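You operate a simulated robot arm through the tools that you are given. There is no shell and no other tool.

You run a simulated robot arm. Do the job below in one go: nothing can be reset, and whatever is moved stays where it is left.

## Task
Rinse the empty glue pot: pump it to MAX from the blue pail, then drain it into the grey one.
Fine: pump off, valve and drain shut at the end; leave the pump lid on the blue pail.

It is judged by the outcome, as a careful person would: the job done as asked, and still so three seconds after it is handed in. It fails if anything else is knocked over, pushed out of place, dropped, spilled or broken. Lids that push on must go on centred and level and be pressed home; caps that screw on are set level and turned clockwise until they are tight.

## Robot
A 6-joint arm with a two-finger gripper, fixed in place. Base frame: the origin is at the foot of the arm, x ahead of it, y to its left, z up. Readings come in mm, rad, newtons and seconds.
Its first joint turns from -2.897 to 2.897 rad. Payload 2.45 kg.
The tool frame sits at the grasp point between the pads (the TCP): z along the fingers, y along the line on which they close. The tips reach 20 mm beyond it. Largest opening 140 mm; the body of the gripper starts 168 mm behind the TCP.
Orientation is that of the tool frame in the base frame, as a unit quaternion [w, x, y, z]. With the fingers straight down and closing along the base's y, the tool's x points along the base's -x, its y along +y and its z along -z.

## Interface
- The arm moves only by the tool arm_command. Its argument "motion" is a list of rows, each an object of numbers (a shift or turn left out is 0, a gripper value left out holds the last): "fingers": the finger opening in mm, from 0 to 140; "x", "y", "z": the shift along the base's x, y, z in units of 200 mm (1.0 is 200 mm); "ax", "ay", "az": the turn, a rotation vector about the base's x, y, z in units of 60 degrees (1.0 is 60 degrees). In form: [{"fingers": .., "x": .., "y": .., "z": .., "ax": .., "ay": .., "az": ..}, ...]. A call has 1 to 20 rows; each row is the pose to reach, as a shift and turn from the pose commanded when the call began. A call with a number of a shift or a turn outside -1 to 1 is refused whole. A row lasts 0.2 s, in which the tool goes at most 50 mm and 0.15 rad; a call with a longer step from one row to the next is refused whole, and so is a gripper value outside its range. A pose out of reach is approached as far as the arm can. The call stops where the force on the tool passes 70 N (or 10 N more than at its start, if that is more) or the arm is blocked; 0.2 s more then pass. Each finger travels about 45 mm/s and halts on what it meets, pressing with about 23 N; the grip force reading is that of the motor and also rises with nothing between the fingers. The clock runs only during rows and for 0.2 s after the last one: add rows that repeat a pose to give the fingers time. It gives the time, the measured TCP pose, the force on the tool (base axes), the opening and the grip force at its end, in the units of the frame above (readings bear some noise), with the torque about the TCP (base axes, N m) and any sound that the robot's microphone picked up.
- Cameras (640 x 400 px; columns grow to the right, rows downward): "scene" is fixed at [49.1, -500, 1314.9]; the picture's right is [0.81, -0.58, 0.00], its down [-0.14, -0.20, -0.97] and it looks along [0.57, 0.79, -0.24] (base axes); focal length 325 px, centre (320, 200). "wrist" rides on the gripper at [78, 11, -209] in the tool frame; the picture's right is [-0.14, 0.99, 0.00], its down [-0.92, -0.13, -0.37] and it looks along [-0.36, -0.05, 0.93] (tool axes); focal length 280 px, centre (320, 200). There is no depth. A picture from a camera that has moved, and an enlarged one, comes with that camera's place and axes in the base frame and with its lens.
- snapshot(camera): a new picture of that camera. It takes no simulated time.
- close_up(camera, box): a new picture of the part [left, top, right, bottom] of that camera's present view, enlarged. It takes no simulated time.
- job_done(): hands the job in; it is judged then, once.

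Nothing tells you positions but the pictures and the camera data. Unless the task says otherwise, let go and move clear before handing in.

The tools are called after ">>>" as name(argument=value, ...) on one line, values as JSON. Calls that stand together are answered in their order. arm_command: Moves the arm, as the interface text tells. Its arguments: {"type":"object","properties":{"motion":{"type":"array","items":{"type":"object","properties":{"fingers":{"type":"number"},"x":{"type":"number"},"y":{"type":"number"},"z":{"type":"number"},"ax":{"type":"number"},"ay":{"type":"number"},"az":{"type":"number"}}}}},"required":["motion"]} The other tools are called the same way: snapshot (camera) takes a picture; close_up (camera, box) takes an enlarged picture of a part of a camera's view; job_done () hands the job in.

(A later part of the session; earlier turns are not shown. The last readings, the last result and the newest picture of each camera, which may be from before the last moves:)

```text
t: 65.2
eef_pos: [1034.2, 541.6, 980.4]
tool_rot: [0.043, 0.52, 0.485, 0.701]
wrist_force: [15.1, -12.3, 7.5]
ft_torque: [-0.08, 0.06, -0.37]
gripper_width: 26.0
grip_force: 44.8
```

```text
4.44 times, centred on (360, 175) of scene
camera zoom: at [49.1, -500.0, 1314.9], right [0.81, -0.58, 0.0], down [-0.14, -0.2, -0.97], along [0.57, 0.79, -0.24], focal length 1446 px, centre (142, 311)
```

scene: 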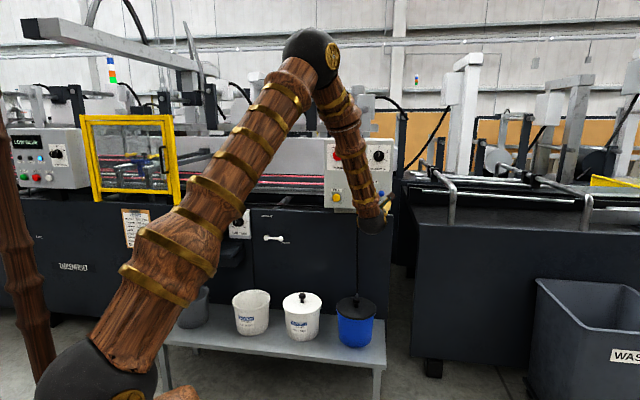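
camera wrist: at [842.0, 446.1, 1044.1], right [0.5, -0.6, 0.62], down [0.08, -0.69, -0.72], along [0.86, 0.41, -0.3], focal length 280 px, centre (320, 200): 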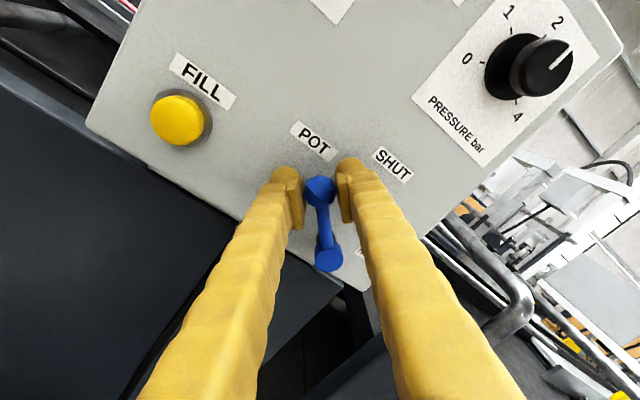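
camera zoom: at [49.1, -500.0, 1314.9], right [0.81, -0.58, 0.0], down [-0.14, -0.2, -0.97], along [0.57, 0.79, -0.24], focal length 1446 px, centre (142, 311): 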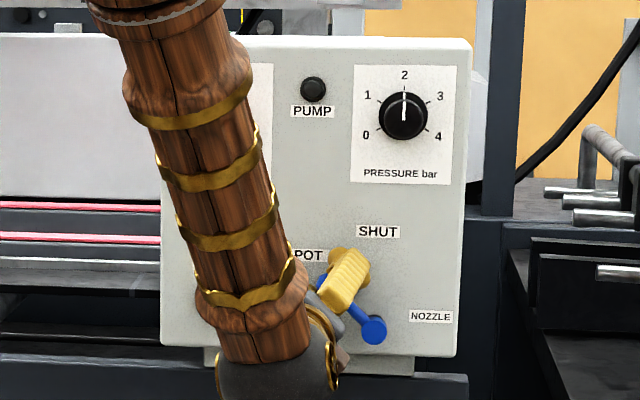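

The lever now points straight at the POT label. Releasing and backing off.

>>> arm_command(motion=[{"fingers": 50}, {"fingers": 50}, {"fingers": 50}, {"x": -0.1, "y": -0.08}, {"x": -0.24, "y": -0.2}, {"x": -0.38, "y": -0.32}, {"x": -0.45, "y": -0.38}, {"x": -0.45, "y": -0.38}])

>>> snapshot(camera="wrist")

>>> close_up(camera="scene", box=[310, 130, 410, 220])

```text
t: 67.0
eef_pos: [943.4, 467.2, 980.8]
tool_rot: [0.041, 0.52, 0.486, 0.701]
wrist_force: [0.2, 0.3, -0.3]
ft_torque: [0.0, -0.05, -0.01]
gripper_width: 50.1
grip_force: 0.0
```

```text
taken
camera wrist: at [750.9, 370.3, 1044.3], right [0.5, -0.6, 0.62], down [0.08, -0.69, -0.72], along [0.86, 0.41, -0.3], focal length 280 px, centre (320, 200)
```

wrist: 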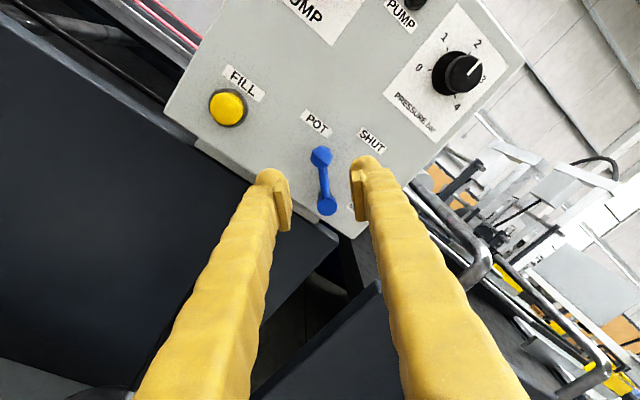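

```text
4.44 times, centred on (360, 175) of scene
camera zoom: at [49.1, -500.0, 1314.9], right [0.81, -0.58, 0.0], down [-0.14, -0.2, -0.97], along [0.57, 0.79, -0.24], focal length 1446 px, centre (142, 311)
```

zoom: 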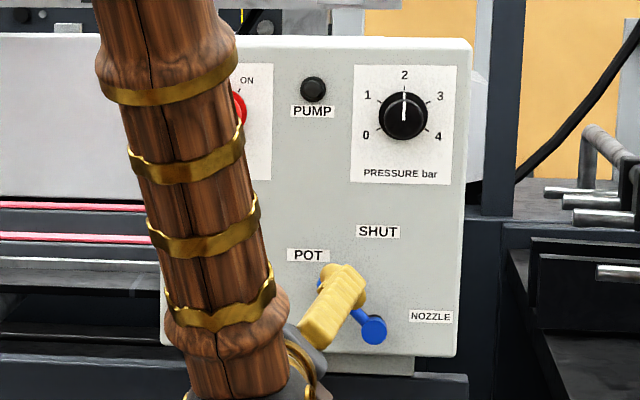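

Valve is at POT. Now to the PUMP knob, near (970, 639, 1148).

>>> arm_command(motion=[{"x": -0.04, "y": 0.1, "z": 0.15, "ax": 0.03, "ay": 0.025, "fingers": 75}, {"x": -0.08, "y": 0.22, "z": 0.3, "ax": 0.06, "ay": 0.05}, {"x": -0.12, "y": 0.34, "z": 0.45, "ax": 0.09, "ay": 0.075}, {"x": -0.15, "y": 0.46, "z": 0.6, "ax": 0.129, "ay": 0.106}, {"x": -0.17, "y": 0.56, "z": 0.75, "ax": 0.129, "ay": 0.106}, {"x": -0.2, "y": 0.62, "z": 0.83, "ax": 0.129, "ay": 0.106}, {"x": -0.2, "y": 0.62, "z": 0.83, "ax": 0.129, "ay": 0.106}])

>>> snapshot(camera="wrist")

>>> snapshot(camera="scene")

```text
t: 68.6
eef_pos: [911.8, 578.6, 1149.5]
tool_rot: [-0.031, 0.555, 0.449, 0.7]
wrist_force: [-0.4, 0.6, 0.2]
ft_torque: [-0.03, 0.04, -0.03]
gripper_width: 74.9
grip_force: 0.1
out of reach, approached as far as the arm can: row 4, 5, 6, 7
```

```text
taken
camera wrist: at [731.6, 467.4, 1223.0], right [0.59, -0.65, 0.48], down [0.01, -0.59, -0.81], along [0.81, 0.48, -0.34], focal length 280 px, centre (320, 200)
```

wrist: 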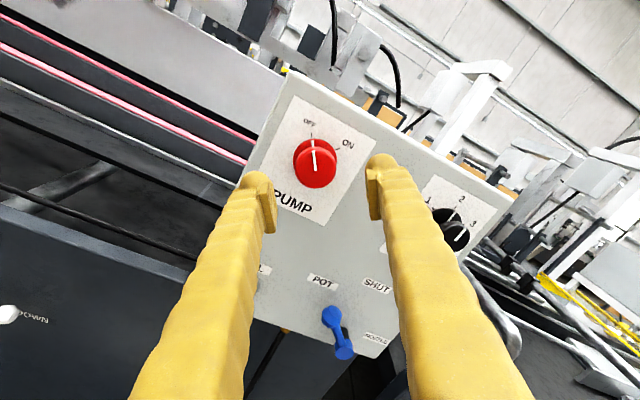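

```text
taken
```

scene: 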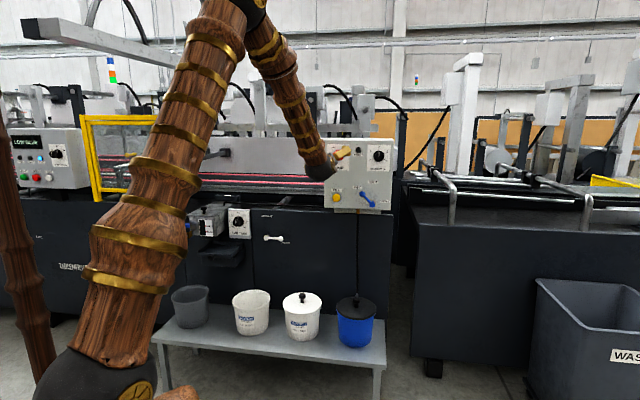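

The knob is in view between the fingers, about 10 mm to their left. Earlier, moving forward freed the reach limit, so I'll advance with a lateral correction.

>>> arm_command(motion=[{"x": 0.08, "y": 0.04, "z": 0.005}, {"x": 0.16, "y": 0.1, "z": 0.005}, {"x": 0.22, "y": 0.15, "z": 0.005}, {"x": 0.22, "y": 0.15, "z": 0.005}])

>>> snapshot(camera="wrist")

```text
t: 69.6
eef_pos: [961.4, 602.2, 1151.1]
tool_rot: [-0.027, 0.557, 0.445, 0.701]
wrist_force: [-0.6, 1.0, -1.1]
ft_torque: [-0.01, -0.03, -0.02]
gripper_width: 75.9
grip_force: 0.1
out of reach, approached as far as the arm can: row 1, 2, 3, 4
```

```text
taken
camera wrist: at [780.2, 492.4, 1224.8], right [0.58, -0.66, 0.48], down [0.0, -0.59, -0.81], along [0.81, 0.47, -0.34], focal length 280 px, centre (320, 200)
```

wrist: 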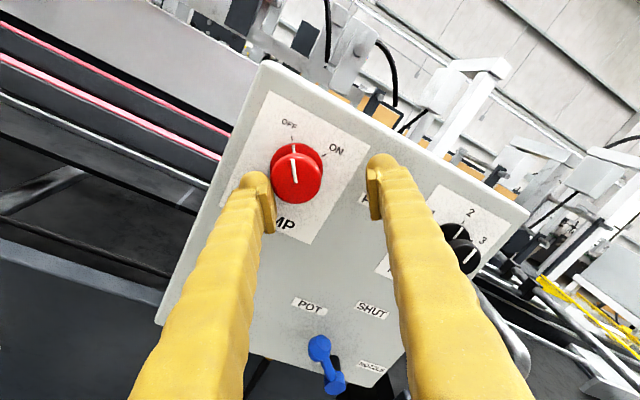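

The limit seems to be the forearm-roll joint when the tool points straight out along the arm; yawing the tool about 5° left should free it. I'll back off a little and yaw.

>>> arm_command(motion=[{"x": -0.05, "y": -0.1, "az": 0.05}, {"x": -0.09, "y": -0.108, "az": 0.1}, {"x": -0.09, "y": -0.108, "az": 0.1}, {"x": -0.09, "y": -0.108, "az": 0.1}])

>>> snapshot(camera="wrist")

```text
t: 70.6
eef_pos: [945.5, 578.7, 1150.5]
tool_rot: [-0.057, 0.537, 0.467, 0.7]
wrist_force: [0.5, 0.6, 0.1]
ft_torque: [0.02, -0.01, 0.04]
gripper_width: 75.1
grip_force: 0.1
```

```text
taken
camera wrist: at [772.4, 454.5, 1223.1], right [0.63, -0.61, 0.48], down [0.05, -0.58, -0.81], along [0.77, 0.54, -0.34], focal length 280 px, centre (320, 200)
```

wrist: 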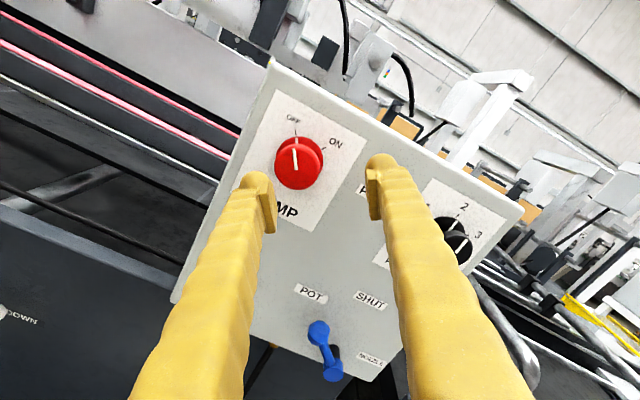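

>>> arm_command(motion=[{"x": -0.03, "y": 0.08}, {"x": -0.06, "y": 0.15}, {"x": -0.06, "y": 0.15}])

>>> snapshot(camera="wrist")

```text
t: 71.4
eef_pos: [932.6, 608.8, 1150.3]
tool_rot: [-0.056, 0.537, 0.467, 0.701]
wrist_force: [-0.6, -0.7, 0.8]
ft_torque: [0.0, -0.03, 0.01]
gripper_width: 74.9
grip_force: 0.1
```

```text
taken
camera wrist: at [759.1, 484.5, 1222.6], right [0.63, -0.61, 0.48], down [0.05, -0.58, -0.81], along [0.77, 0.54, -0.34], focal length 280 px, centre (320, 200)
```

wrist: 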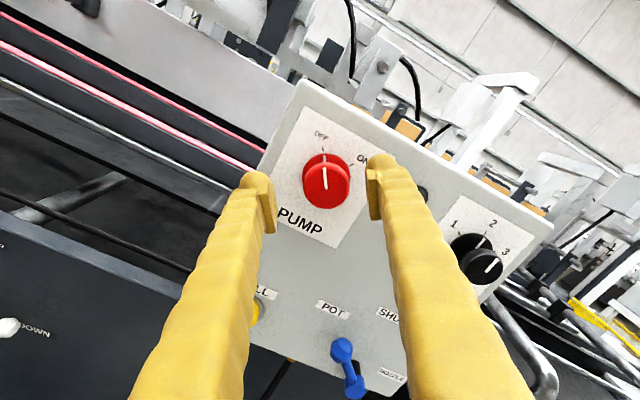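

The knob centre measures (966, 633, 1148). Advancing over it.

>>> arm_command(motion=[{"x": 0.06, "y": 0.04, "z": -0.0135}, {"x": 0.11, "y": 0.08, "z": -0.0135}, {"x": 0.145, "y": 0.105, "z": -0.0135}, {"x": 0.155, "y": 0.113, "z": -0.0135}, {"x": 0.155, "y": 0.113, "z": -0.0135}])

>>> close_up(camera="wrist", box=[200, 80, 440, 260])

>>> close_up(camera="scene", box=[310, 130, 390, 220])

```text
t: 72.6
eef_pos: [964.1, 631.2, 1148.9]
tool_rot: [-0.058, 0.537, 0.468, 0.7]
wrist_force: [0.3, 0.0, -0.4]
ft_torque: [-0.01, -0.01, 0.03]
gripper_width: 75.3
grip_force: 0.1
```

```text
2.22 times, centred on (320, 170) of wrist
camera zoom: at [791.0, 507.5, 1220.1], right [0.63, -0.61, 0.48], down [0.05, -0.58, -0.81], along [0.77, 0.54, -0.34], focal length 623 px, centre (320, 267)
```

zoom: 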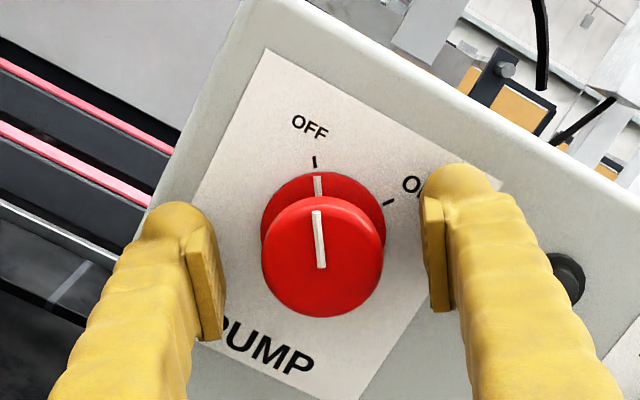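

```text
4.44 times, centred on (350, 175) of scene
camera zoom: at [49.1, -500.0, 1314.9], right [0.81, -0.58, 0.0], down [-0.14, -0.2, -0.97], along [0.57, 0.79, -0.24], focal length 1446 px, centre (187, 311)
```

zoom: 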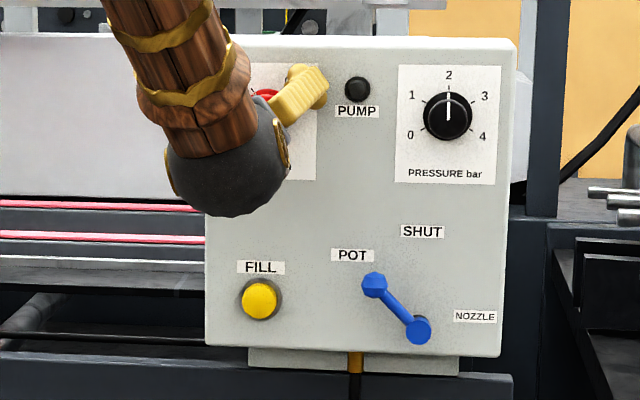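

Knob is centred between the pads. Gripping it.

>>> arm_command(motion=[{"fingers": 60}, {"fingers": 30}, {"fingers": 30}, {"fingers": 30}, {"fingers": 30}])

>>> close_up(camera="wrist", box=[200, 80, 440, 260])

>>> snapshot(camera="scene")

```text
t: 73.8
eef_pos: [963.6, 630.5, 1148.7]
tool_rot: [-0.058, 0.536, 0.467, 0.701]
wrist_force: [14.2, -4.6, 7.5]
ft_torque: [-0.06, 0.11, 0.01]
gripper_width: 38.6
grip_force: 44.7
```

```text
2.22 times, centred on (320, 170) of wrist
camera zoom: at [791.4, 507.0, 1220.5], right [0.63, -0.61, 0.48], down [0.05, -0.58, -0.81], along [0.77, 0.54, -0.33], focal length 623 px, centre (320, 267)
```

zoom: 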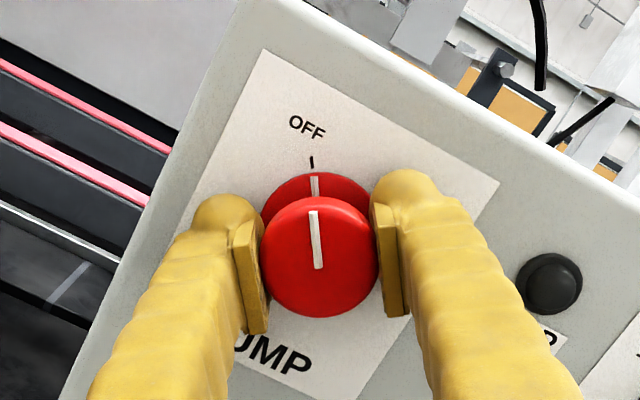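

```text
taken
```

scene: 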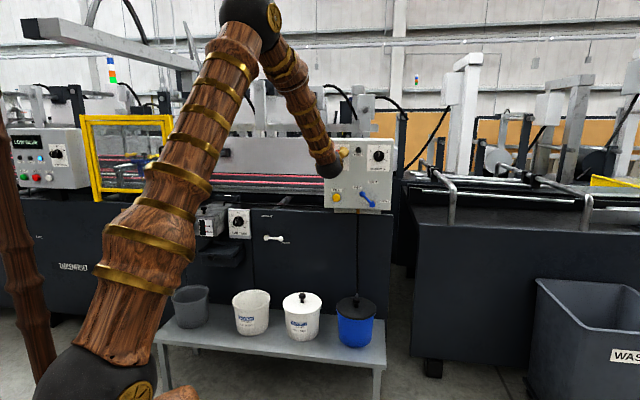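

Gripped, and the pot gauge is visible in the scene view. Turning the knob clockwise toward ON.

>>> arm_command(motion=[{"ax": 0.0932, "ay": 0.0953}, {"ax": 0.1864, "ay": 0.1907}, {"ax": 0.2796, "ay": 0.286}, {"ax": 0.3728, "ay": 0.3813}, {"ax": 0.466, "ay": 0.4767}, {"ax": 0.5592, "ay": 0.572}, {"ax": 0.5592, "ay": 0.572}])

>>> close_up(camera="wrist", box=[200, 80, 440, 260])

>>> close_up(camera="scene", box=[160, 190, 300, 278])

>>> close_up(camera="scene", box=[310, 130, 390, 220])

```text
t: 75.4
eef_pos: [961.8, 631.3, 1148.9]
tool_rot: [-0.341, 0.678, 0.211, 0.616]
wrist_force: [-9.3, -6.0, 0.2]
ft_torque: [0.0, -0.01, 0.06]
gripper_width: 38.4
grip_force: 44.6
```

```text
2.22 times, centred on (320, 170) of wrist
camera zoom: at [837.9, 461.6, 1224.5], right [0.68, -0.65, -0.33], down [-0.48, -0.06, -0.87], along [0.55, 0.75, -0.35], focal length 623 px, centre (320, 267)
```

zoom: 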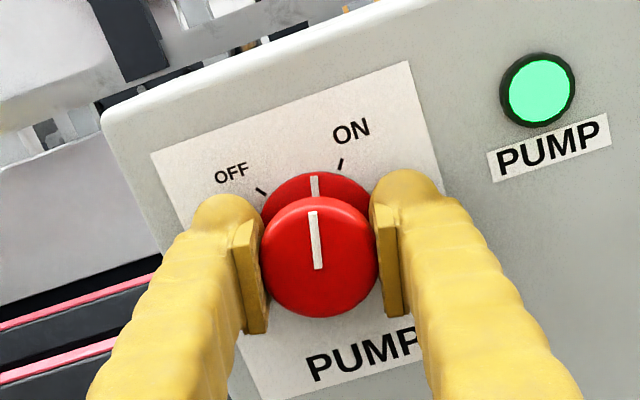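

```text
4.55 times, centred on (230, 234) of scene
camera zoom: at [49.1, -500.0, 1314.9], right [0.81, -0.58, 0.0], down [-0.14, -0.2, -0.97], along [0.57, 0.79, -0.24], focal length 1478 px, centre (729, 46)
```

zoom: 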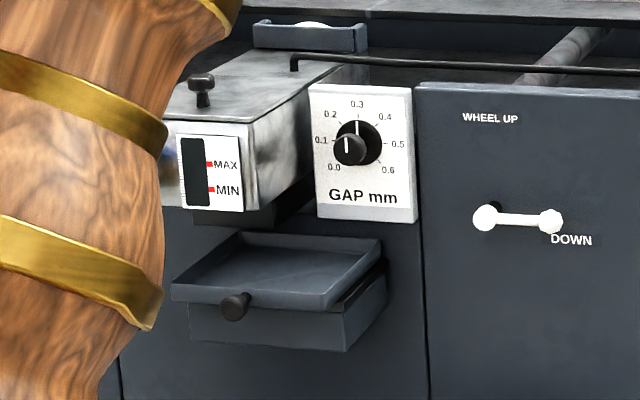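

```text
4.44 times, centred on (350, 175) of scene
camera zoom: at [49.1, -500.0, 1314.9], right [0.81, -0.58, 0.0], down [-0.14, -0.2, -0.97], along [0.57, 0.79, -0.24], focal length 1446 px, centre (187, 311)
```

zoom: 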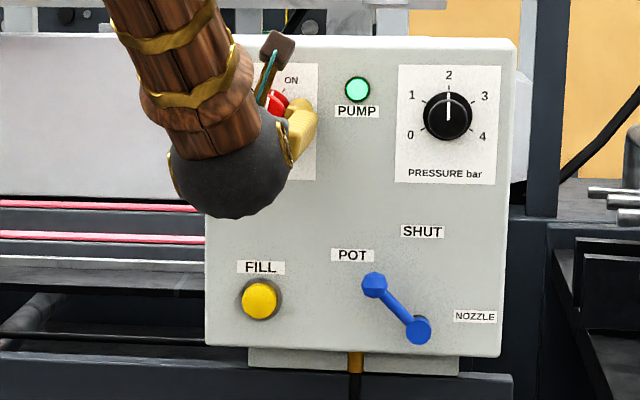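

The PUMP lamp is lit and the pot is still empty. I'll finish turning to the ON mark and check the gauge.

>>> arm_command(motion=[{"ax": 0.0932, "ay": 0.0953}, {"ax": 0.1864, "ay": 0.1907}, {"ax": 0.256, "ay": 0.262}, {"ax": 0.256, "ay": 0.262}])

>>> close_up(camera="wrist", box=[200, 80, 440, 260])

>>> close_up(camera="scene", box=[160, 190, 300, 278])

```text
t: 76.4
eef_pos: [962.6, 632.8, 1148.3]
tool_rot: [-0.454, 0.704, 0.078, 0.541]
wrist_force: [-3.4, 14.7, 0.9]
ft_torque: [-0.54, -0.29, 0.14]
gripper_width: 38.6
grip_force: 45.4
```

```text
2.22 times, centred on (320, 170) of wrist
camera zoom: at [856.3, 443.6, 1208.6], right [0.54, -0.52, -0.66], down [-0.7, 0.16, -0.7], along [0.46, 0.84, -0.28], focal length 623 px, centre (320, 267)
```

zoom: 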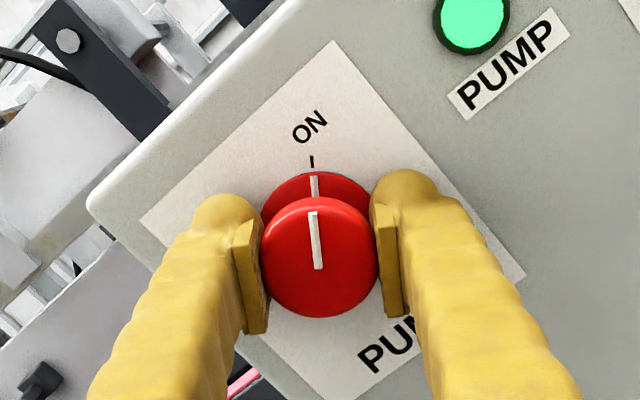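

```text
4.55 times, centred on (230, 234) of scene
camera zoom: at [49.1, -500.0, 1314.9], right [0.81, -0.58, 0.0], down [-0.14, -0.2, -0.97], along [0.57, 0.79, -0.24], focal length 1478 px, centre (729, 46)
```

zoom: 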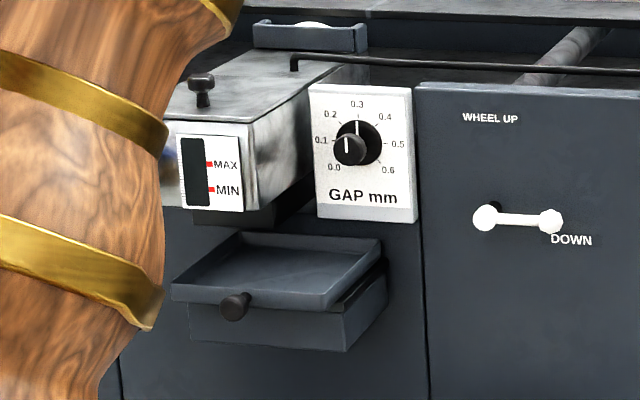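

Knob is at ON and the pot is not filling yet, so FILL must be held. Releasing, backing off, and going down to the FILL button with the fingers closed.

>>> arm_command(motion=[{"fingers": 75}, {"fingers": 75}, {"fingers": 75}, {"fingers": 75}, {"x": -0.1, "y": -0.1}, {"x": -0.22, "y": -0.23}, {"x": -0.34, "y": -0.35}, {"x": -0.34, "y": -0.35}])

>>> arm_command(motion=[{"z": -0.2, "fingers": 5, "ax": -0.08, "ay": -0.082}, {"z": -0.4, "ax": -0.16, "ay": -0.164}, {"z": -0.6, "ax": -0.24, "ay": -0.246}, {"z": -0.8, "ax": -0.32, "ay": -0.327}, {"z": -0.96, "ax": -0.4, "ay": -0.409}, {"z": -0.96, "ax": -0.4, "ay": -0.409}])

>>> snapshot(camera="wrist")

>>> snapshot(camera="scene")

```text
t: 78.2
eef_pos: [894.3, 560.7, 1148.0]
tool_rot: [-0.453, 0.704, 0.078, 0.541]
wrist_force: [0.0, -0.4, 0.9]
ft_torque: [0.02, -0.01, 0.02]
gripper_width: 75.2
grip_force: 0.2
```

```text
t: 79.6
eef_pos: [894.7, 562.4, 956.4]
tool_rot: [-0.271, 0.652, 0.283, 0.649]
wrist_force: [-0.8, -0.4, -0.1]
ft_torque: [0.0, -0.04, 0.01]
gripper_width: 5.0
grip_force: 0.0
```

```text
taken
camera wrist: at [757.6, 403.9, 1036.5], right [0.71, -0.69, -0.12], down [-0.34, -0.19, -0.92], along [0.61, 0.7, -0.37], focal length 280 px, centre (320, 200)
```

wrist: 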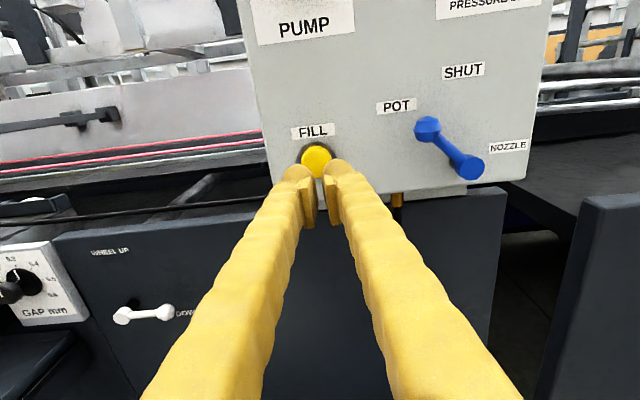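

```text
taken
```

scene: 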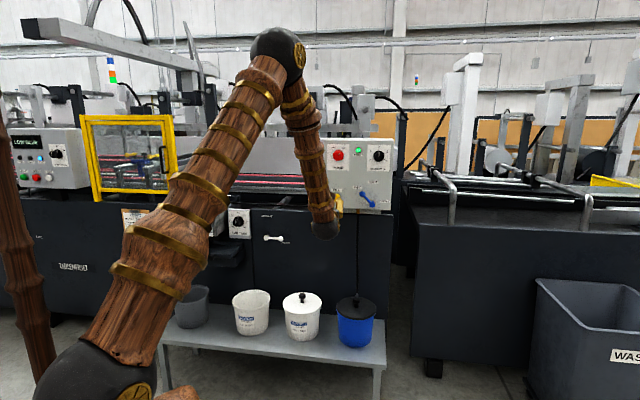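

The button is dead ahead but the arm hides the pot gauge. Pitching the tool ~35° down raises the elbow, which should reopen the line of sight; I'll do that while coming to just short of the button.

>>> arm_command(motion=[{"z": 0.03, "ax": -0.084, "ay": 0.081}, {"z": 0.06, "ax": -0.168, "ay": 0.162}, {"z": 0.06, "ax": -0.252, "ay": 0.243}, {"x": 0.05, "y": 0.06, "z": 0.05, "ax": -0.336, "ay": 0.324}, {"x": 0.13, "y": 0.15, "z": 0.05, "ax": -0.4194, "ay": 0.4054}, {"x": 0.22, "y": 0.26, "z": 0.05, "ax": -0.4194, "ay": 0.4054}, {"x": 0.22, "y": 0.26, "z": 0.05, "ax": -0.4194, "ay": 0.4054}])

>>> snapshot(camera="wrist")

>>> snapshot(camera="scene")

```text
t: 81.2
eef_pos: [938.6, 613.4, 967.6]
tool_rot: [-0.176, 0.816, 0.353, 0.422]
wrist_force: [0.0, 0.4, 0.2]
ft_torque: [-0.03, -0.01, -0.01]
gripper_width: 4.8
grip_force: 0.0
```

```text
taken
camera wrist: at [859.8, 516.2, 1152.5], right [0.66, -0.74, -0.1], down [-0.66, -0.52, -0.54], along [0.34, 0.42, -0.84], focal length 280 px, centre (320, 200)
```

wrist: 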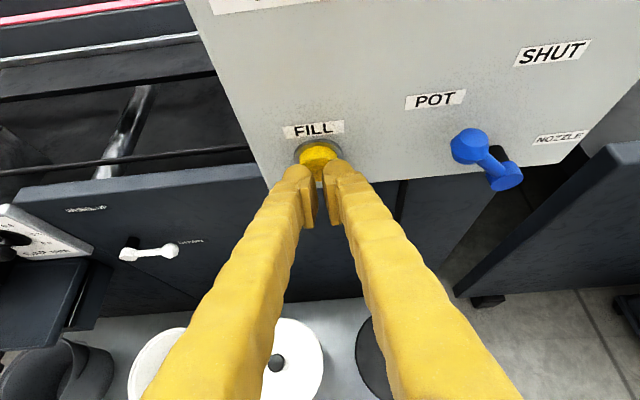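

```text
taken
```

scene: 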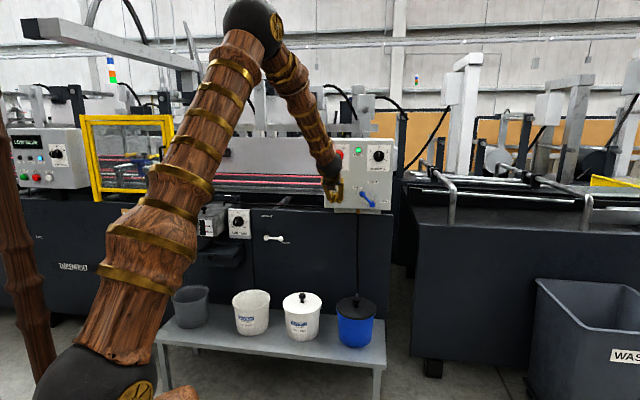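

The gauge is visible past the arm and the fingertips are lined up on the button. Advancing gently to contact.

>>> arm_command(motion=[{"x": 0.0193, "y": 0.0159}, {"x": 0.0386, "y": 0.0318}, {"x": 0.0579, "y": 0.0477}, {"x": 0.0772, "y": 0.0636}])

>>> close_up(camera="scene", box=[180, 205, 260, 265])

>>> close_up(camera="wrist", box=[260, 100, 400, 230])

```text
t: 82.2
eef_pos: [953.8, 625.6, 964.3]
tool_rot: [-0.176, 0.817, 0.353, 0.421]
wrist_force: [-10.8, -6.8, -0.5]
ft_torque: [-0.02, -0.08, 0.03]
gripper_width: 6.1
grip_force: 0.0
heard: click
```

```text
6.67 times, centred on (220, 235) of scene
camera zoom: at [49.1, -500.0, 1314.9], right [0.81, -0.58, 0.0], down [-0.14, -0.2, -0.97], along [0.57, 0.79, -0.24], focal length 2168 px, centre (987, -33)
```

zoom: 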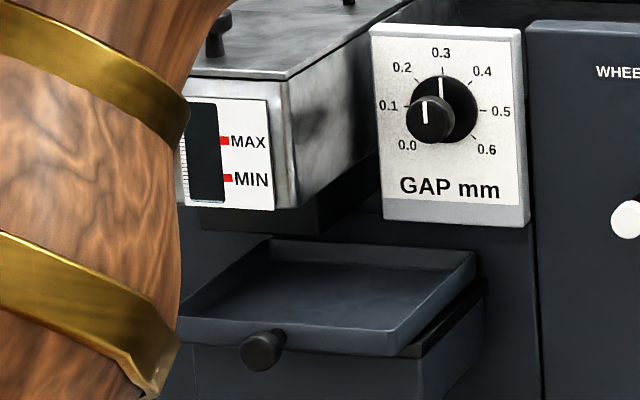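

```text
3.08 times, centred on (330, 165) of wrist
camera zoom: at [875.2, 528.6, 1150.8], right [0.66, -0.74, -0.1], down [-0.66, -0.52, -0.54], along [0.34, 0.42, -0.84], focal length 863 px, centre (289, 308)
```

zoom: 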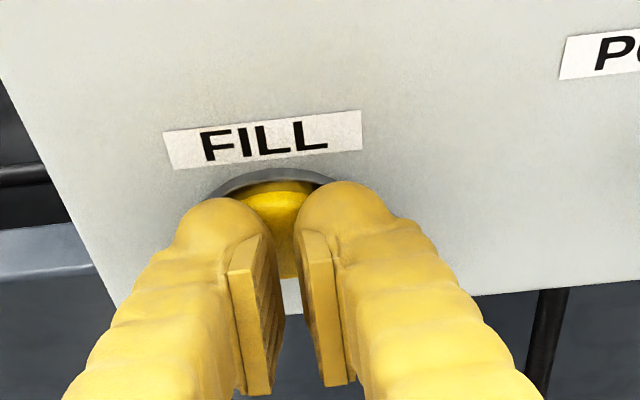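

The button clicked with ~13 N on it. Holding briefly and watching the gauge.

>>> arm_command(motion=[{"x": 0.004, "y": 0.003}, {"x": 0.004, "y": 0.003}, {"x": 0.004, "y": 0.003}])

>>> close_up(camera="scene", box=[190, 210, 230, 245])

```text
t: 83.0
eef_pos: [955.5, 627.6, 965.6]
tool_rot: [-0.177, 0.816, 0.353, 0.422]
wrist_force: [-14.4, -13.8, -4.4]
ft_torque: [-0.07, -0.03, 0.26]
gripper_width: 6.1
grip_force: 3.8
```

```text
11.43 times, centred on (210, 228) of scene
camera zoom: at [49.1, -500.0, 1314.9], right [0.81, -0.58, 0.0], down [-0.14, -0.2, -0.97], along [0.57, 0.79, -0.24], focal length 3717 px, centre (1577, -114)
```

zoom: 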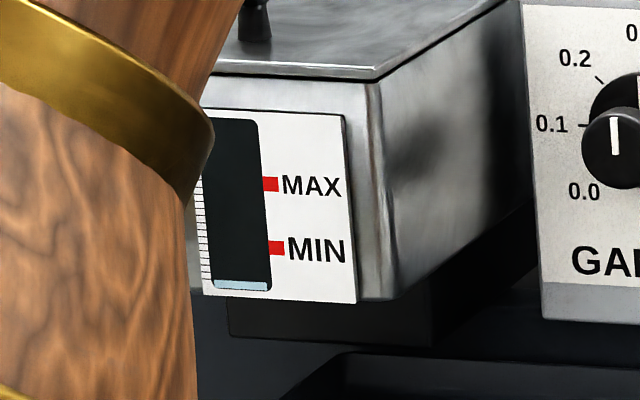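

Pale water appears at the bottom of the gauge, so it is filling. Holding 3 s more to gauge the rate.

>>> arm_command(motion=[{"x": 0}, {"x": 0}, {"x": 0}, {"x": 0}, {"x": 0}, {"x": 0}, {"x": 0}, {"x": 0}, {"x": 0}, {"x": 0}, {"x": 0}, {"x": 0}, {"x": 0}, {"x": 0}])

>>> close_up(camera="scene", box=[190, 210, 230, 245])

```text
t: 86.0
eef_pos: [956.3, 627.6, 966.4]
tool_rot: [-0.176, 0.817, 0.353, 0.421]
wrist_force: [-13.8, -14.2, -0.6]
ft_torque: [0.05, -0.02, 0.21]
gripper_width: 6.0
grip_force: 0.8
```

```text
11.43 times, centred on (210, 228) of scene
camera zoom: at [49.1, -500.0, 1314.9], right [0.81, -0.58, 0.0], down [-0.14, -0.2, -0.97], along [0.57, 0.79, -0.24], focal length 3717 px, centre (1577, -114)
```

zoom: 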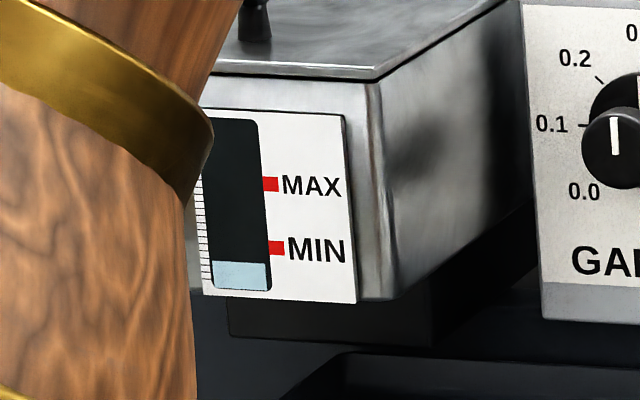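

Rate is about 6.3 px/s and MAX is ~80 px above, so roughly 12.7 s more. Holding 8.4 s, then checking.

>>> arm_command(motion=[{"x": 0}, {"x": 0}, {"x": 0}, {"x": 0}, {"x": 0}, {"x": 0}, {"x": 0}, {"x": 0}, {"x": 0}, {"x": 0}, {"x": 0}, {"x": 0}, {"x": 0}, {"x": 0}, {"x": 0}, {"x": 0}, {"x": 0}, {"x": 0}, {"x": 0}, {"x": 0}])

>>> close_up(camera="scene", box=[190, 210, 230, 245])

```text
t: 90.2
eef_pos: [955.8, 626.6, 966.1]
tool_rot: [-0.177, 0.816, 0.353, 0.422]
wrist_force: [-14.3, -12.2, 4.2]
ft_torque: [0.13, -0.08, 0.2]
gripper_width: 5.9
grip_force: 0.4
```

```text
11.43 times, centred on (210, 228) of scene
camera zoom: at [49.1, -500.0, 1314.9], right [0.81, -0.58, 0.0], down [-0.14, -0.2, -0.97], along [0.57, 0.79, -0.24], focal length 3717 px, centre (1577, -114)
```

zoom: 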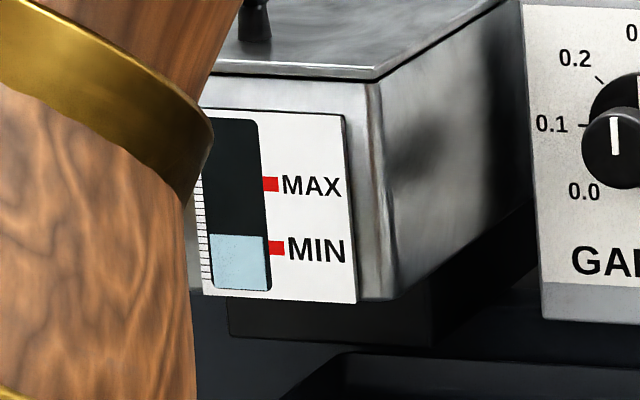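

>>> arm_command(motion=[{"x": 0}, {"x": 0}, {"x": 0}, {"x": 0}, {"x": 0}, {"x": 0}, {"x": 0}, {"x": 0}, {"x": 0}, {"x": 0}, {"x": 0}, {"x": 0}, {"x": 0}, {"x": 0}, {"x": 0}, {"x": 0}, {"x": 0}, {"x": 0}, {"x": 0}, {"x": 0}])

>>> close_up(camera="scene", box=[190, 210, 230, 245])

```text
t: 94.4
eef_pos: [955.7, 626.0, 965.9]
tool_rot: [-0.176, 0.816, 0.352, 0.423]
wrist_force: [-14.6, -13.0, 1.1]
ft_torque: [0.08, -0.05, 0.24]
gripper_width: 6.1
grip_force: 0.8
```

```text
11.43 times, centred on (210, 228) of scene
camera zoom: at [49.1, -500.0, 1314.9], right [0.81, -0.58, 0.0], down [-0.14, -0.2, -0.97], along [0.57, 0.79, -0.24], focal length 3717 px, centre (1577, -114)
```

zoom: 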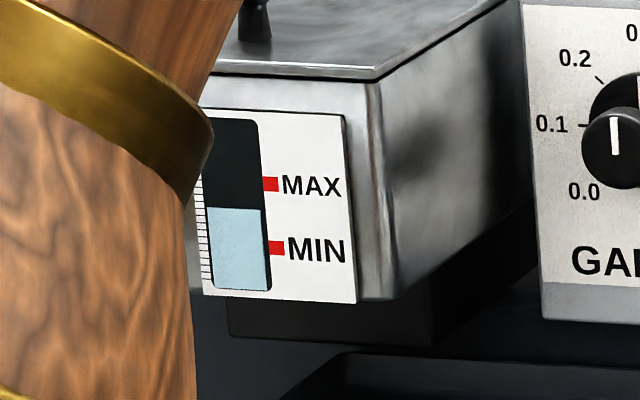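

>>> arm_command(motion=[{"x": 0}, {"x": 0}, {"x": 0}, {"x": 0}, {"x": 0}, {"x": 0}, {"x": 0}, {"x": 0}, {"x": 0}, {"x": 0}, {"x": 0}, {"x": 0}, {"x": 0}])

>>> close_up(camera="scene", box=[198, 215, 214, 240])

```text
t: 97.2
eef_pos: [956.7, 627.4, 967.0]
tool_rot: [-0.176, 0.816, 0.353, 0.422]
wrist_force: [-13.7, -12.6, 1.4]
ft_torque: [0.07, -0.09, 0.23]
gripper_width: 6.1
grip_force: 0.6
```

```text
16.00 times, centred on (206, 228) of scene
camera zoom: at [49.1, -500.0, 1314.9], right [0.81, -0.58, 0.0], down [-0.14, -0.2, -0.97], along [0.57, 0.79, -0.24], focal length 5204 px, centre (2144, -240)
```

zoom: 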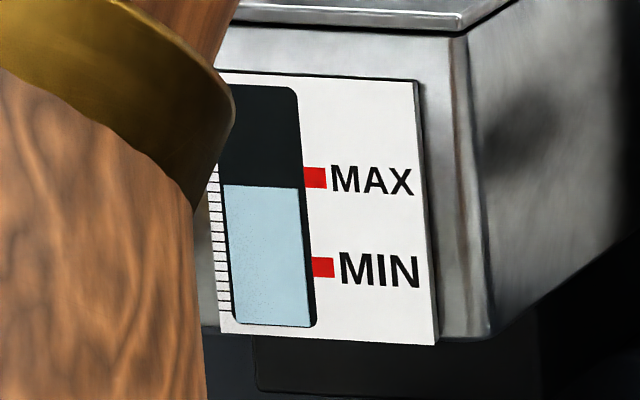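

The level is just entering the MAX mark (about 1 s short of its centre). Holding 0.8 s more, then releasing the button by retreating.

>>> arm_command(motion=[{"x": 0}, {"x": 0}, {"x": 0}, {"x": 0}, {"x": -0.15, "y": -0.124}, {"x": -0.25, "y": -0.2}, {"x": -0.25, "y": -0.2}])

>>> close_up(camera="scene", box=[198, 215, 214, 240])

>>> snapshot(camera="scene")

>>> snapshot(camera="wrist")

```text
t: 98.8
eef_pos: [905.4, 585.8, 966.6]
tool_rot: [-0.176, 0.816, 0.353, 0.422]
wrist_force: [-0.6, -0.5, -0.2]
ft_torque: [-0.02, -0.01, -0.02]
gripper_width: 5.2
grip_force: 0.1
```

```text
16.00 times, centred on (206, 228) of scene
camera zoom: at [49.1, -500.0, 1314.9], right [0.81, -0.58, 0.0], down [-0.14, -0.2, -0.97], along [0.57, 0.79, -0.24], focal length 5204 px, centre (2144, -240)
```

zoom: 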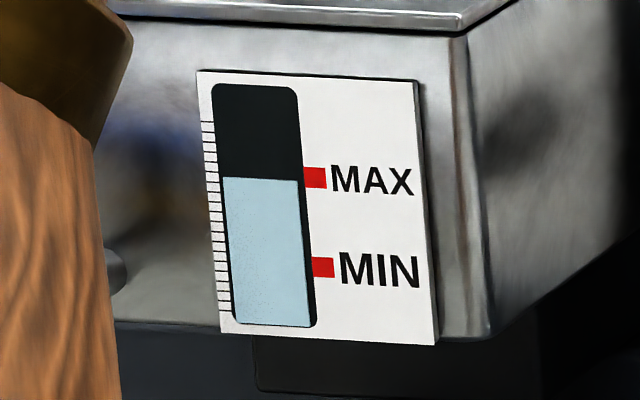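

```text
taken
```

scene: 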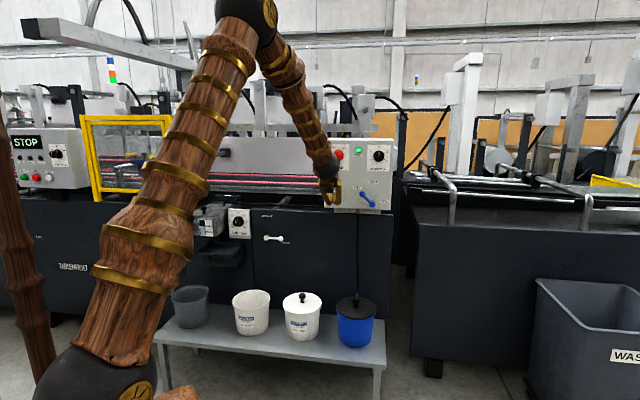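

```text
taken
camera wrist: at [826.2, 489.0, 1152.4], right [0.67, -0.74, -0.1], down [-0.66, -0.52, -0.54], along [0.34, 0.42, -0.84], focal length 280 px, centre (320, 200)
```

wrist: 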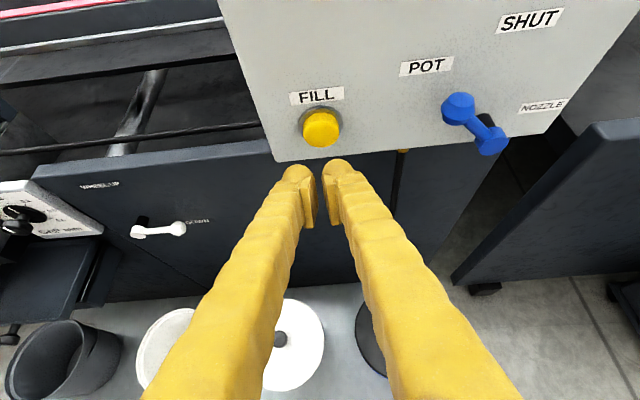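

The level sits on the MAX mark and FILL has released. Next: pump off. Levelling the tool and rising to the PUMP knob.

>>> arm_command(motion=[{"x": -0.05, "y": -0.05, "z": 0.15, "ax": 0.07, "ay": -0.0676}, {"x": -0.05, "y": -0.05, "z": 0.3, "ax": 0.14, "ay": -0.135}, {"x": -0.05, "y": -0.05, "z": 0.45, "ax": 0.21, "ay": -0.203}, {"x": -0.05, "y": -0.05, "z": 0.6, "ax": 0.28, "ay": -0.27}, {"x": -0.05, "y": -0.05, "z": 0.75, "ax": 0.35, "ay": -0.338}, {"x": -0.05, "y": -0.05, "z": 0.91, "ax": 0.4194, "ay": -0.4054, "fingers": 75}, {"x": -0.05, "y": -0.05, "z": 0.91, "ax": 0.4194, "ay": -0.4054}])

>>> arm_command(motion=[{"ax": 0.081, "ay": 0.084, "fingers": 75}, {"ax": 0.162, "ay": 0.168}, {"ax": 0.243, "ay": 0.252}, {"ax": 0.324, "ay": 0.336}, {"ax": 0.4054, "ay": 0.4194}, {"ax": 0.4054, "ay": 0.4194}])

>>> snapshot(camera="wrist")

>>> close_up(camera="scene", box=[198, 215, 214, 240])

```text
t: 100.4
eef_pos: [896.4, 575.9, 1149.9]
tool_rot: [-0.272, 0.651, 0.283, 0.649]
wrist_force: [0.5, -0.7, -0.1]
ft_torque: [0.0, 0.0, 0.0]
gripper_width: 57.7
grip_force: 0.1
```

```text
t: 101.8
eef_pos: [895.1, 576.5, 1149.2]
tool_rot: [-0.456, 0.706, 0.075, 0.537]
wrist_force: [0.7, -0.2, 0.2]
ft_torque: [-0.06, 0.0, 0.03]
gripper_width: 74.8
grip_force: 0.0
```

```text
taken
camera wrist: at [789.3, 388.0, 1208.5], right [0.53, -0.51, -0.67], down [-0.71, 0.16, -0.69], along [0.46, 0.84, -0.28], focal length 280 px, centre (320, 200)
```

wrist: 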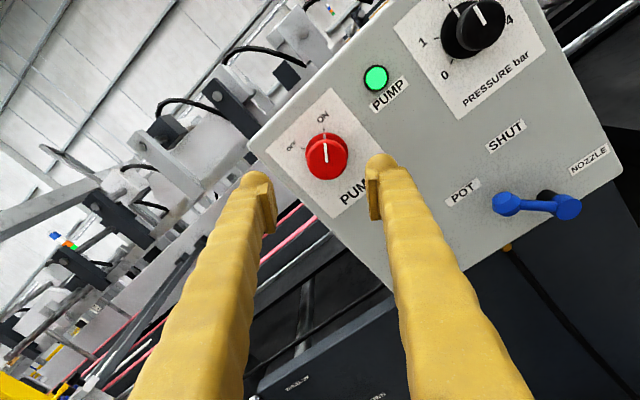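

```text
16.00 times, centred on (206, 228) of scene
camera zoom: at [49.1, -500.0, 1314.9], right [0.81, -0.58, 0.0], down [-0.14, -0.2, -0.97], along [0.57, 0.79, -0.24], focal length 5204 px, centre (2144, -240)
```

zoom: 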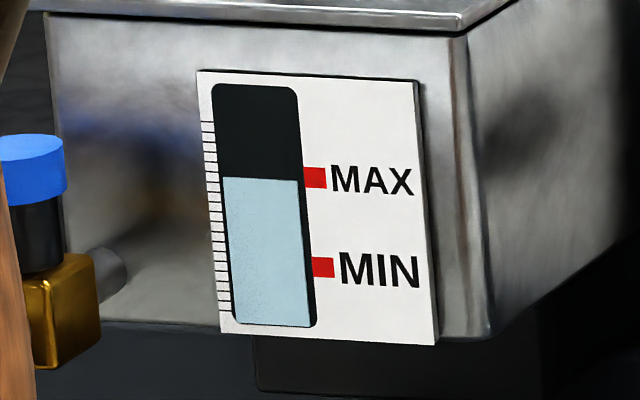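

The level holds steady. Advancing onto the knob, gripping it.

>>> arm_command(motion=[{"x": 0.12, "y": 0.1}, {"x": 0.24, "y": 0.195}, {"x": 0.31, "y": 0.25}, {"x": 0.342, "y": 0.273}, {"x": 0.342, "y": 0.273}, {"x": 0.342, "y": 0.273, "fingers": 60}, {"x": 0.342, "y": 0.273, "fingers": 30}, {"x": 0.342, "y": 0.273, "fingers": 30}, {"x": 0.342, "y": 0.273, "fingers": 30}, {"x": 0.342, "y": 0.273, "fingers": 30}])

>>> close_up(camera="wrist", box=[200, 80, 440, 260])

```text
t: 104.0
eef_pos: [962.4, 632.4, 1148.4]
tool_rot: [-0.457, 0.705, 0.076, 0.537]
wrist_force: [-19.4, 16.8, 11.2]
ft_torque: [-0.05, -0.04, 0.04]
gripper_width: 38.3
grip_force: 44.9
```

```text
2.22 times, centred on (320, 170) of wrist
camera zoom: at [857.6, 443.7, 1208.1], right [0.54, -0.51, -0.67], down [-0.71, 0.16, -0.69], along [0.46, 0.84, -0.28], focal length 623 px, centre (320, 267)
```

zoom: 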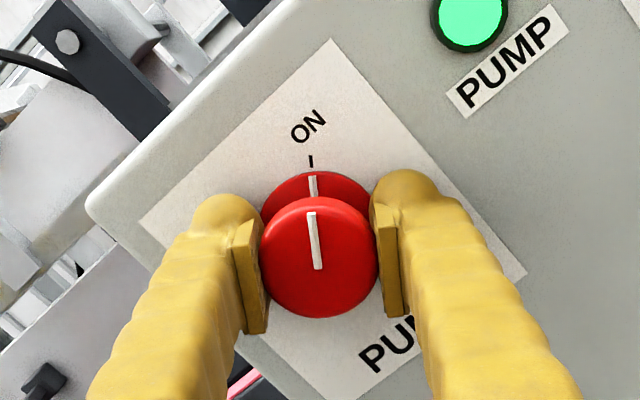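

Gripped at ON. Turning counter-clockwise back to OFF.

>>> arm_command(motion=[{"ax": -0.0932, "ay": -0.0953}, {"ax": -0.1864, "ay": -0.1907}, {"ax": -0.2796, "ay": -0.286}, {"ax": -0.3728, "ay": -0.3813}, {"ax": -0.466, "ay": -0.4767}, {"ax": -0.5592, "ay": -0.572}, {"ax": -0.6524, "ay": -0.6673}, {"ax": -0.6524, "ay": -0.6673}])

>>> arm_command(motion=[{"ax": -0.0932, "ay": -0.0953}, {"ax": -0.163, "ay": -0.1668}, {"ax": -0.163, "ay": -0.1668}])

>>> close_up(camera="wrist", box=[200, 80, 440, 260])

```text
t: 105.8
eef_pos: [963.4, 630.9, 1148.9]
tool_rot: [-0.146, 0.592, 0.398, 0.686]
wrist_force: [-0.8, 21.4, 0.1]
ft_torque: [-0.06, 0.04, -0.04]
gripper_width: 38.5
grip_force: 44.4
```

```text
t: 106.6
eef_pos: [964.5, 631.0, 1148.9]
tool_rot: [-0.06, 0.54, 0.465, 0.699]
wrist_force: [17.7, 8.3, 0.1]
ft_torque: [-0.04, 0.01, -0.02]
gripper_width: 38.8
grip_force: 44.9
```

```text
2.22 times, centred on (320, 170) of wrist
camera zoom: at [791.7, 506.8, 1221.2], right [0.64, -0.61, 0.47], down [0.04, -0.58, -0.82], along [0.77, 0.54, -0.34], focal length 623 px, centre (320, 267)
```

zoom: 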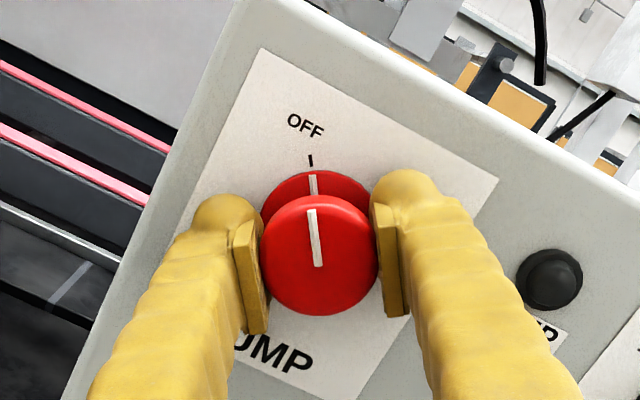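

OFF, lamp dark. Releasing and backing off, then moving down to the valve lever.

>>> arm_command(motion=[{"fingers": 75}, {"fingers": 75}, {"fingers": 75}, {"fingers": 75}, {"x": -0.1, "y": -0.1}, {"x": -0.2, "y": -0.2}, {"x": -0.25, "y": -0.25}])

>>> arm_command(motion=[{"x": 0.04, "y": -0.07, "z": -0.14, "ax": -0.03, "ay": -0.03, "az": -0.025, "fingers": 50}, {"x": 0.08, "y": -0.15, "z": -0.28, "ax": -0.06, "ay": -0.06, "az": -0.05}, {"x": 0.12, "y": -0.23, "z": -0.42, "ax": -0.09, "ay": -0.09, "az": -0.075}, {"x": 0.16, "y": -0.31, "z": -0.56, "ax": -0.116, "ay": -0.119, "az": -0.093}, {"x": 0.2, "y": -0.38, "z": -0.7, "ax": -0.116, "ay": -0.119, "az": -0.093}, {"x": 0.24, "y": -0.44, "z": -0.84, "ax": -0.116, "ay": -0.119, "az": -0.093}, {"x": 0.24, "y": -0.44, "z": -0.84, "ax": -0.116, "ay": -0.119, "az": -0.093}])

>>> snapshot(camera="wrist")

```text
t: 108.2
eef_pos: [912.0, 579.5, 1147.9]
tool_rot: [-0.059, 0.54, 0.464, 0.7]
wrist_force: [-0.3, -0.2, -0.1]
ft_torque: [0.0, 0.02, 0.0]
gripper_width: 75.1
grip_force: 0.1
```

```text
t: 109.8
eef_pos: [962.0, 493.0, 980.5]
tool_rot: [0.036, 0.52, 0.482, 0.704]
wrist_force: [0.4, -0.2, 0.3]
ft_torque: [0.01, 0.0, -0.03]
gripper_width: 49.9
grip_force: 0.0
```

```text
taken
camera wrist: at [771.2, 394.1, 1044.0], right [0.51, -0.6, 0.61], down [0.08, -0.68, -0.73], along [0.86, 0.42, -0.3], focal length 280 px, centre (320, 200)
```

wrist: 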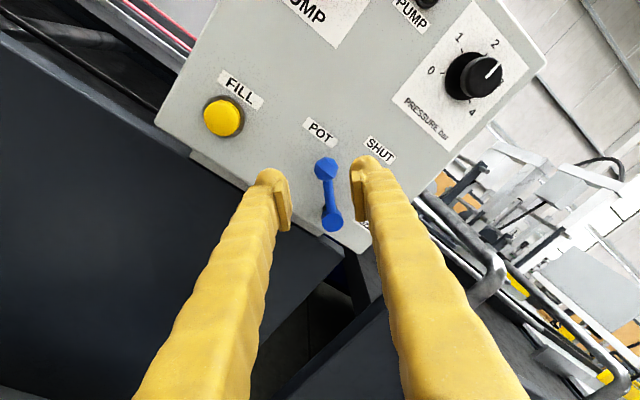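

>>> arm_command(motion=[{"x": 0.12, "y": 0.06}, {"x": 0.24, "y": 0.15}, {"x": 0.33, "y": 0.22}, {"x": 0.361, "y": 0.243}, {"x": 0.361, "y": 0.243}])

>>> close_up(camera="wrist", box=[200, 100, 440, 280])

```text
t: 111.0
eef_pos: [1033.8, 540.3, 981.7]
tool_rot: [0.035, 0.52, 0.483, 0.704]
wrist_force: [1.0, 1.0, 0.5]
ft_torque: [0.03, 0.0, 0.03]
gripper_width: 49.8
grip_force: 0.1
```

```text
2.22 times, centred on (320, 190) of wrist
camera zoom: at [842.1, 443.3, 1044.6], right [0.51, -0.6, 0.61], down [0.08, -0.68, -0.73], along [0.86, 0.42, -0.3], focal length 623 px, centre (320, 222)
```

zoom: 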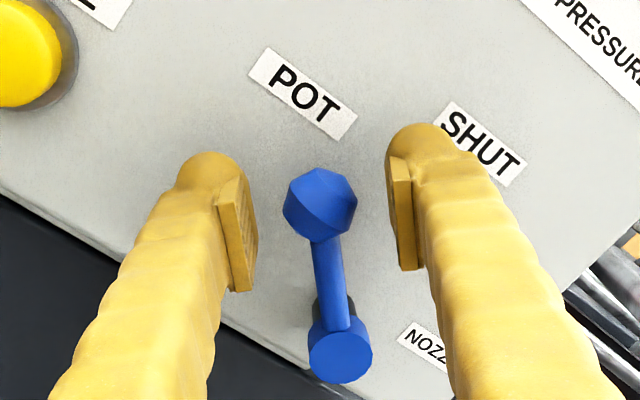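

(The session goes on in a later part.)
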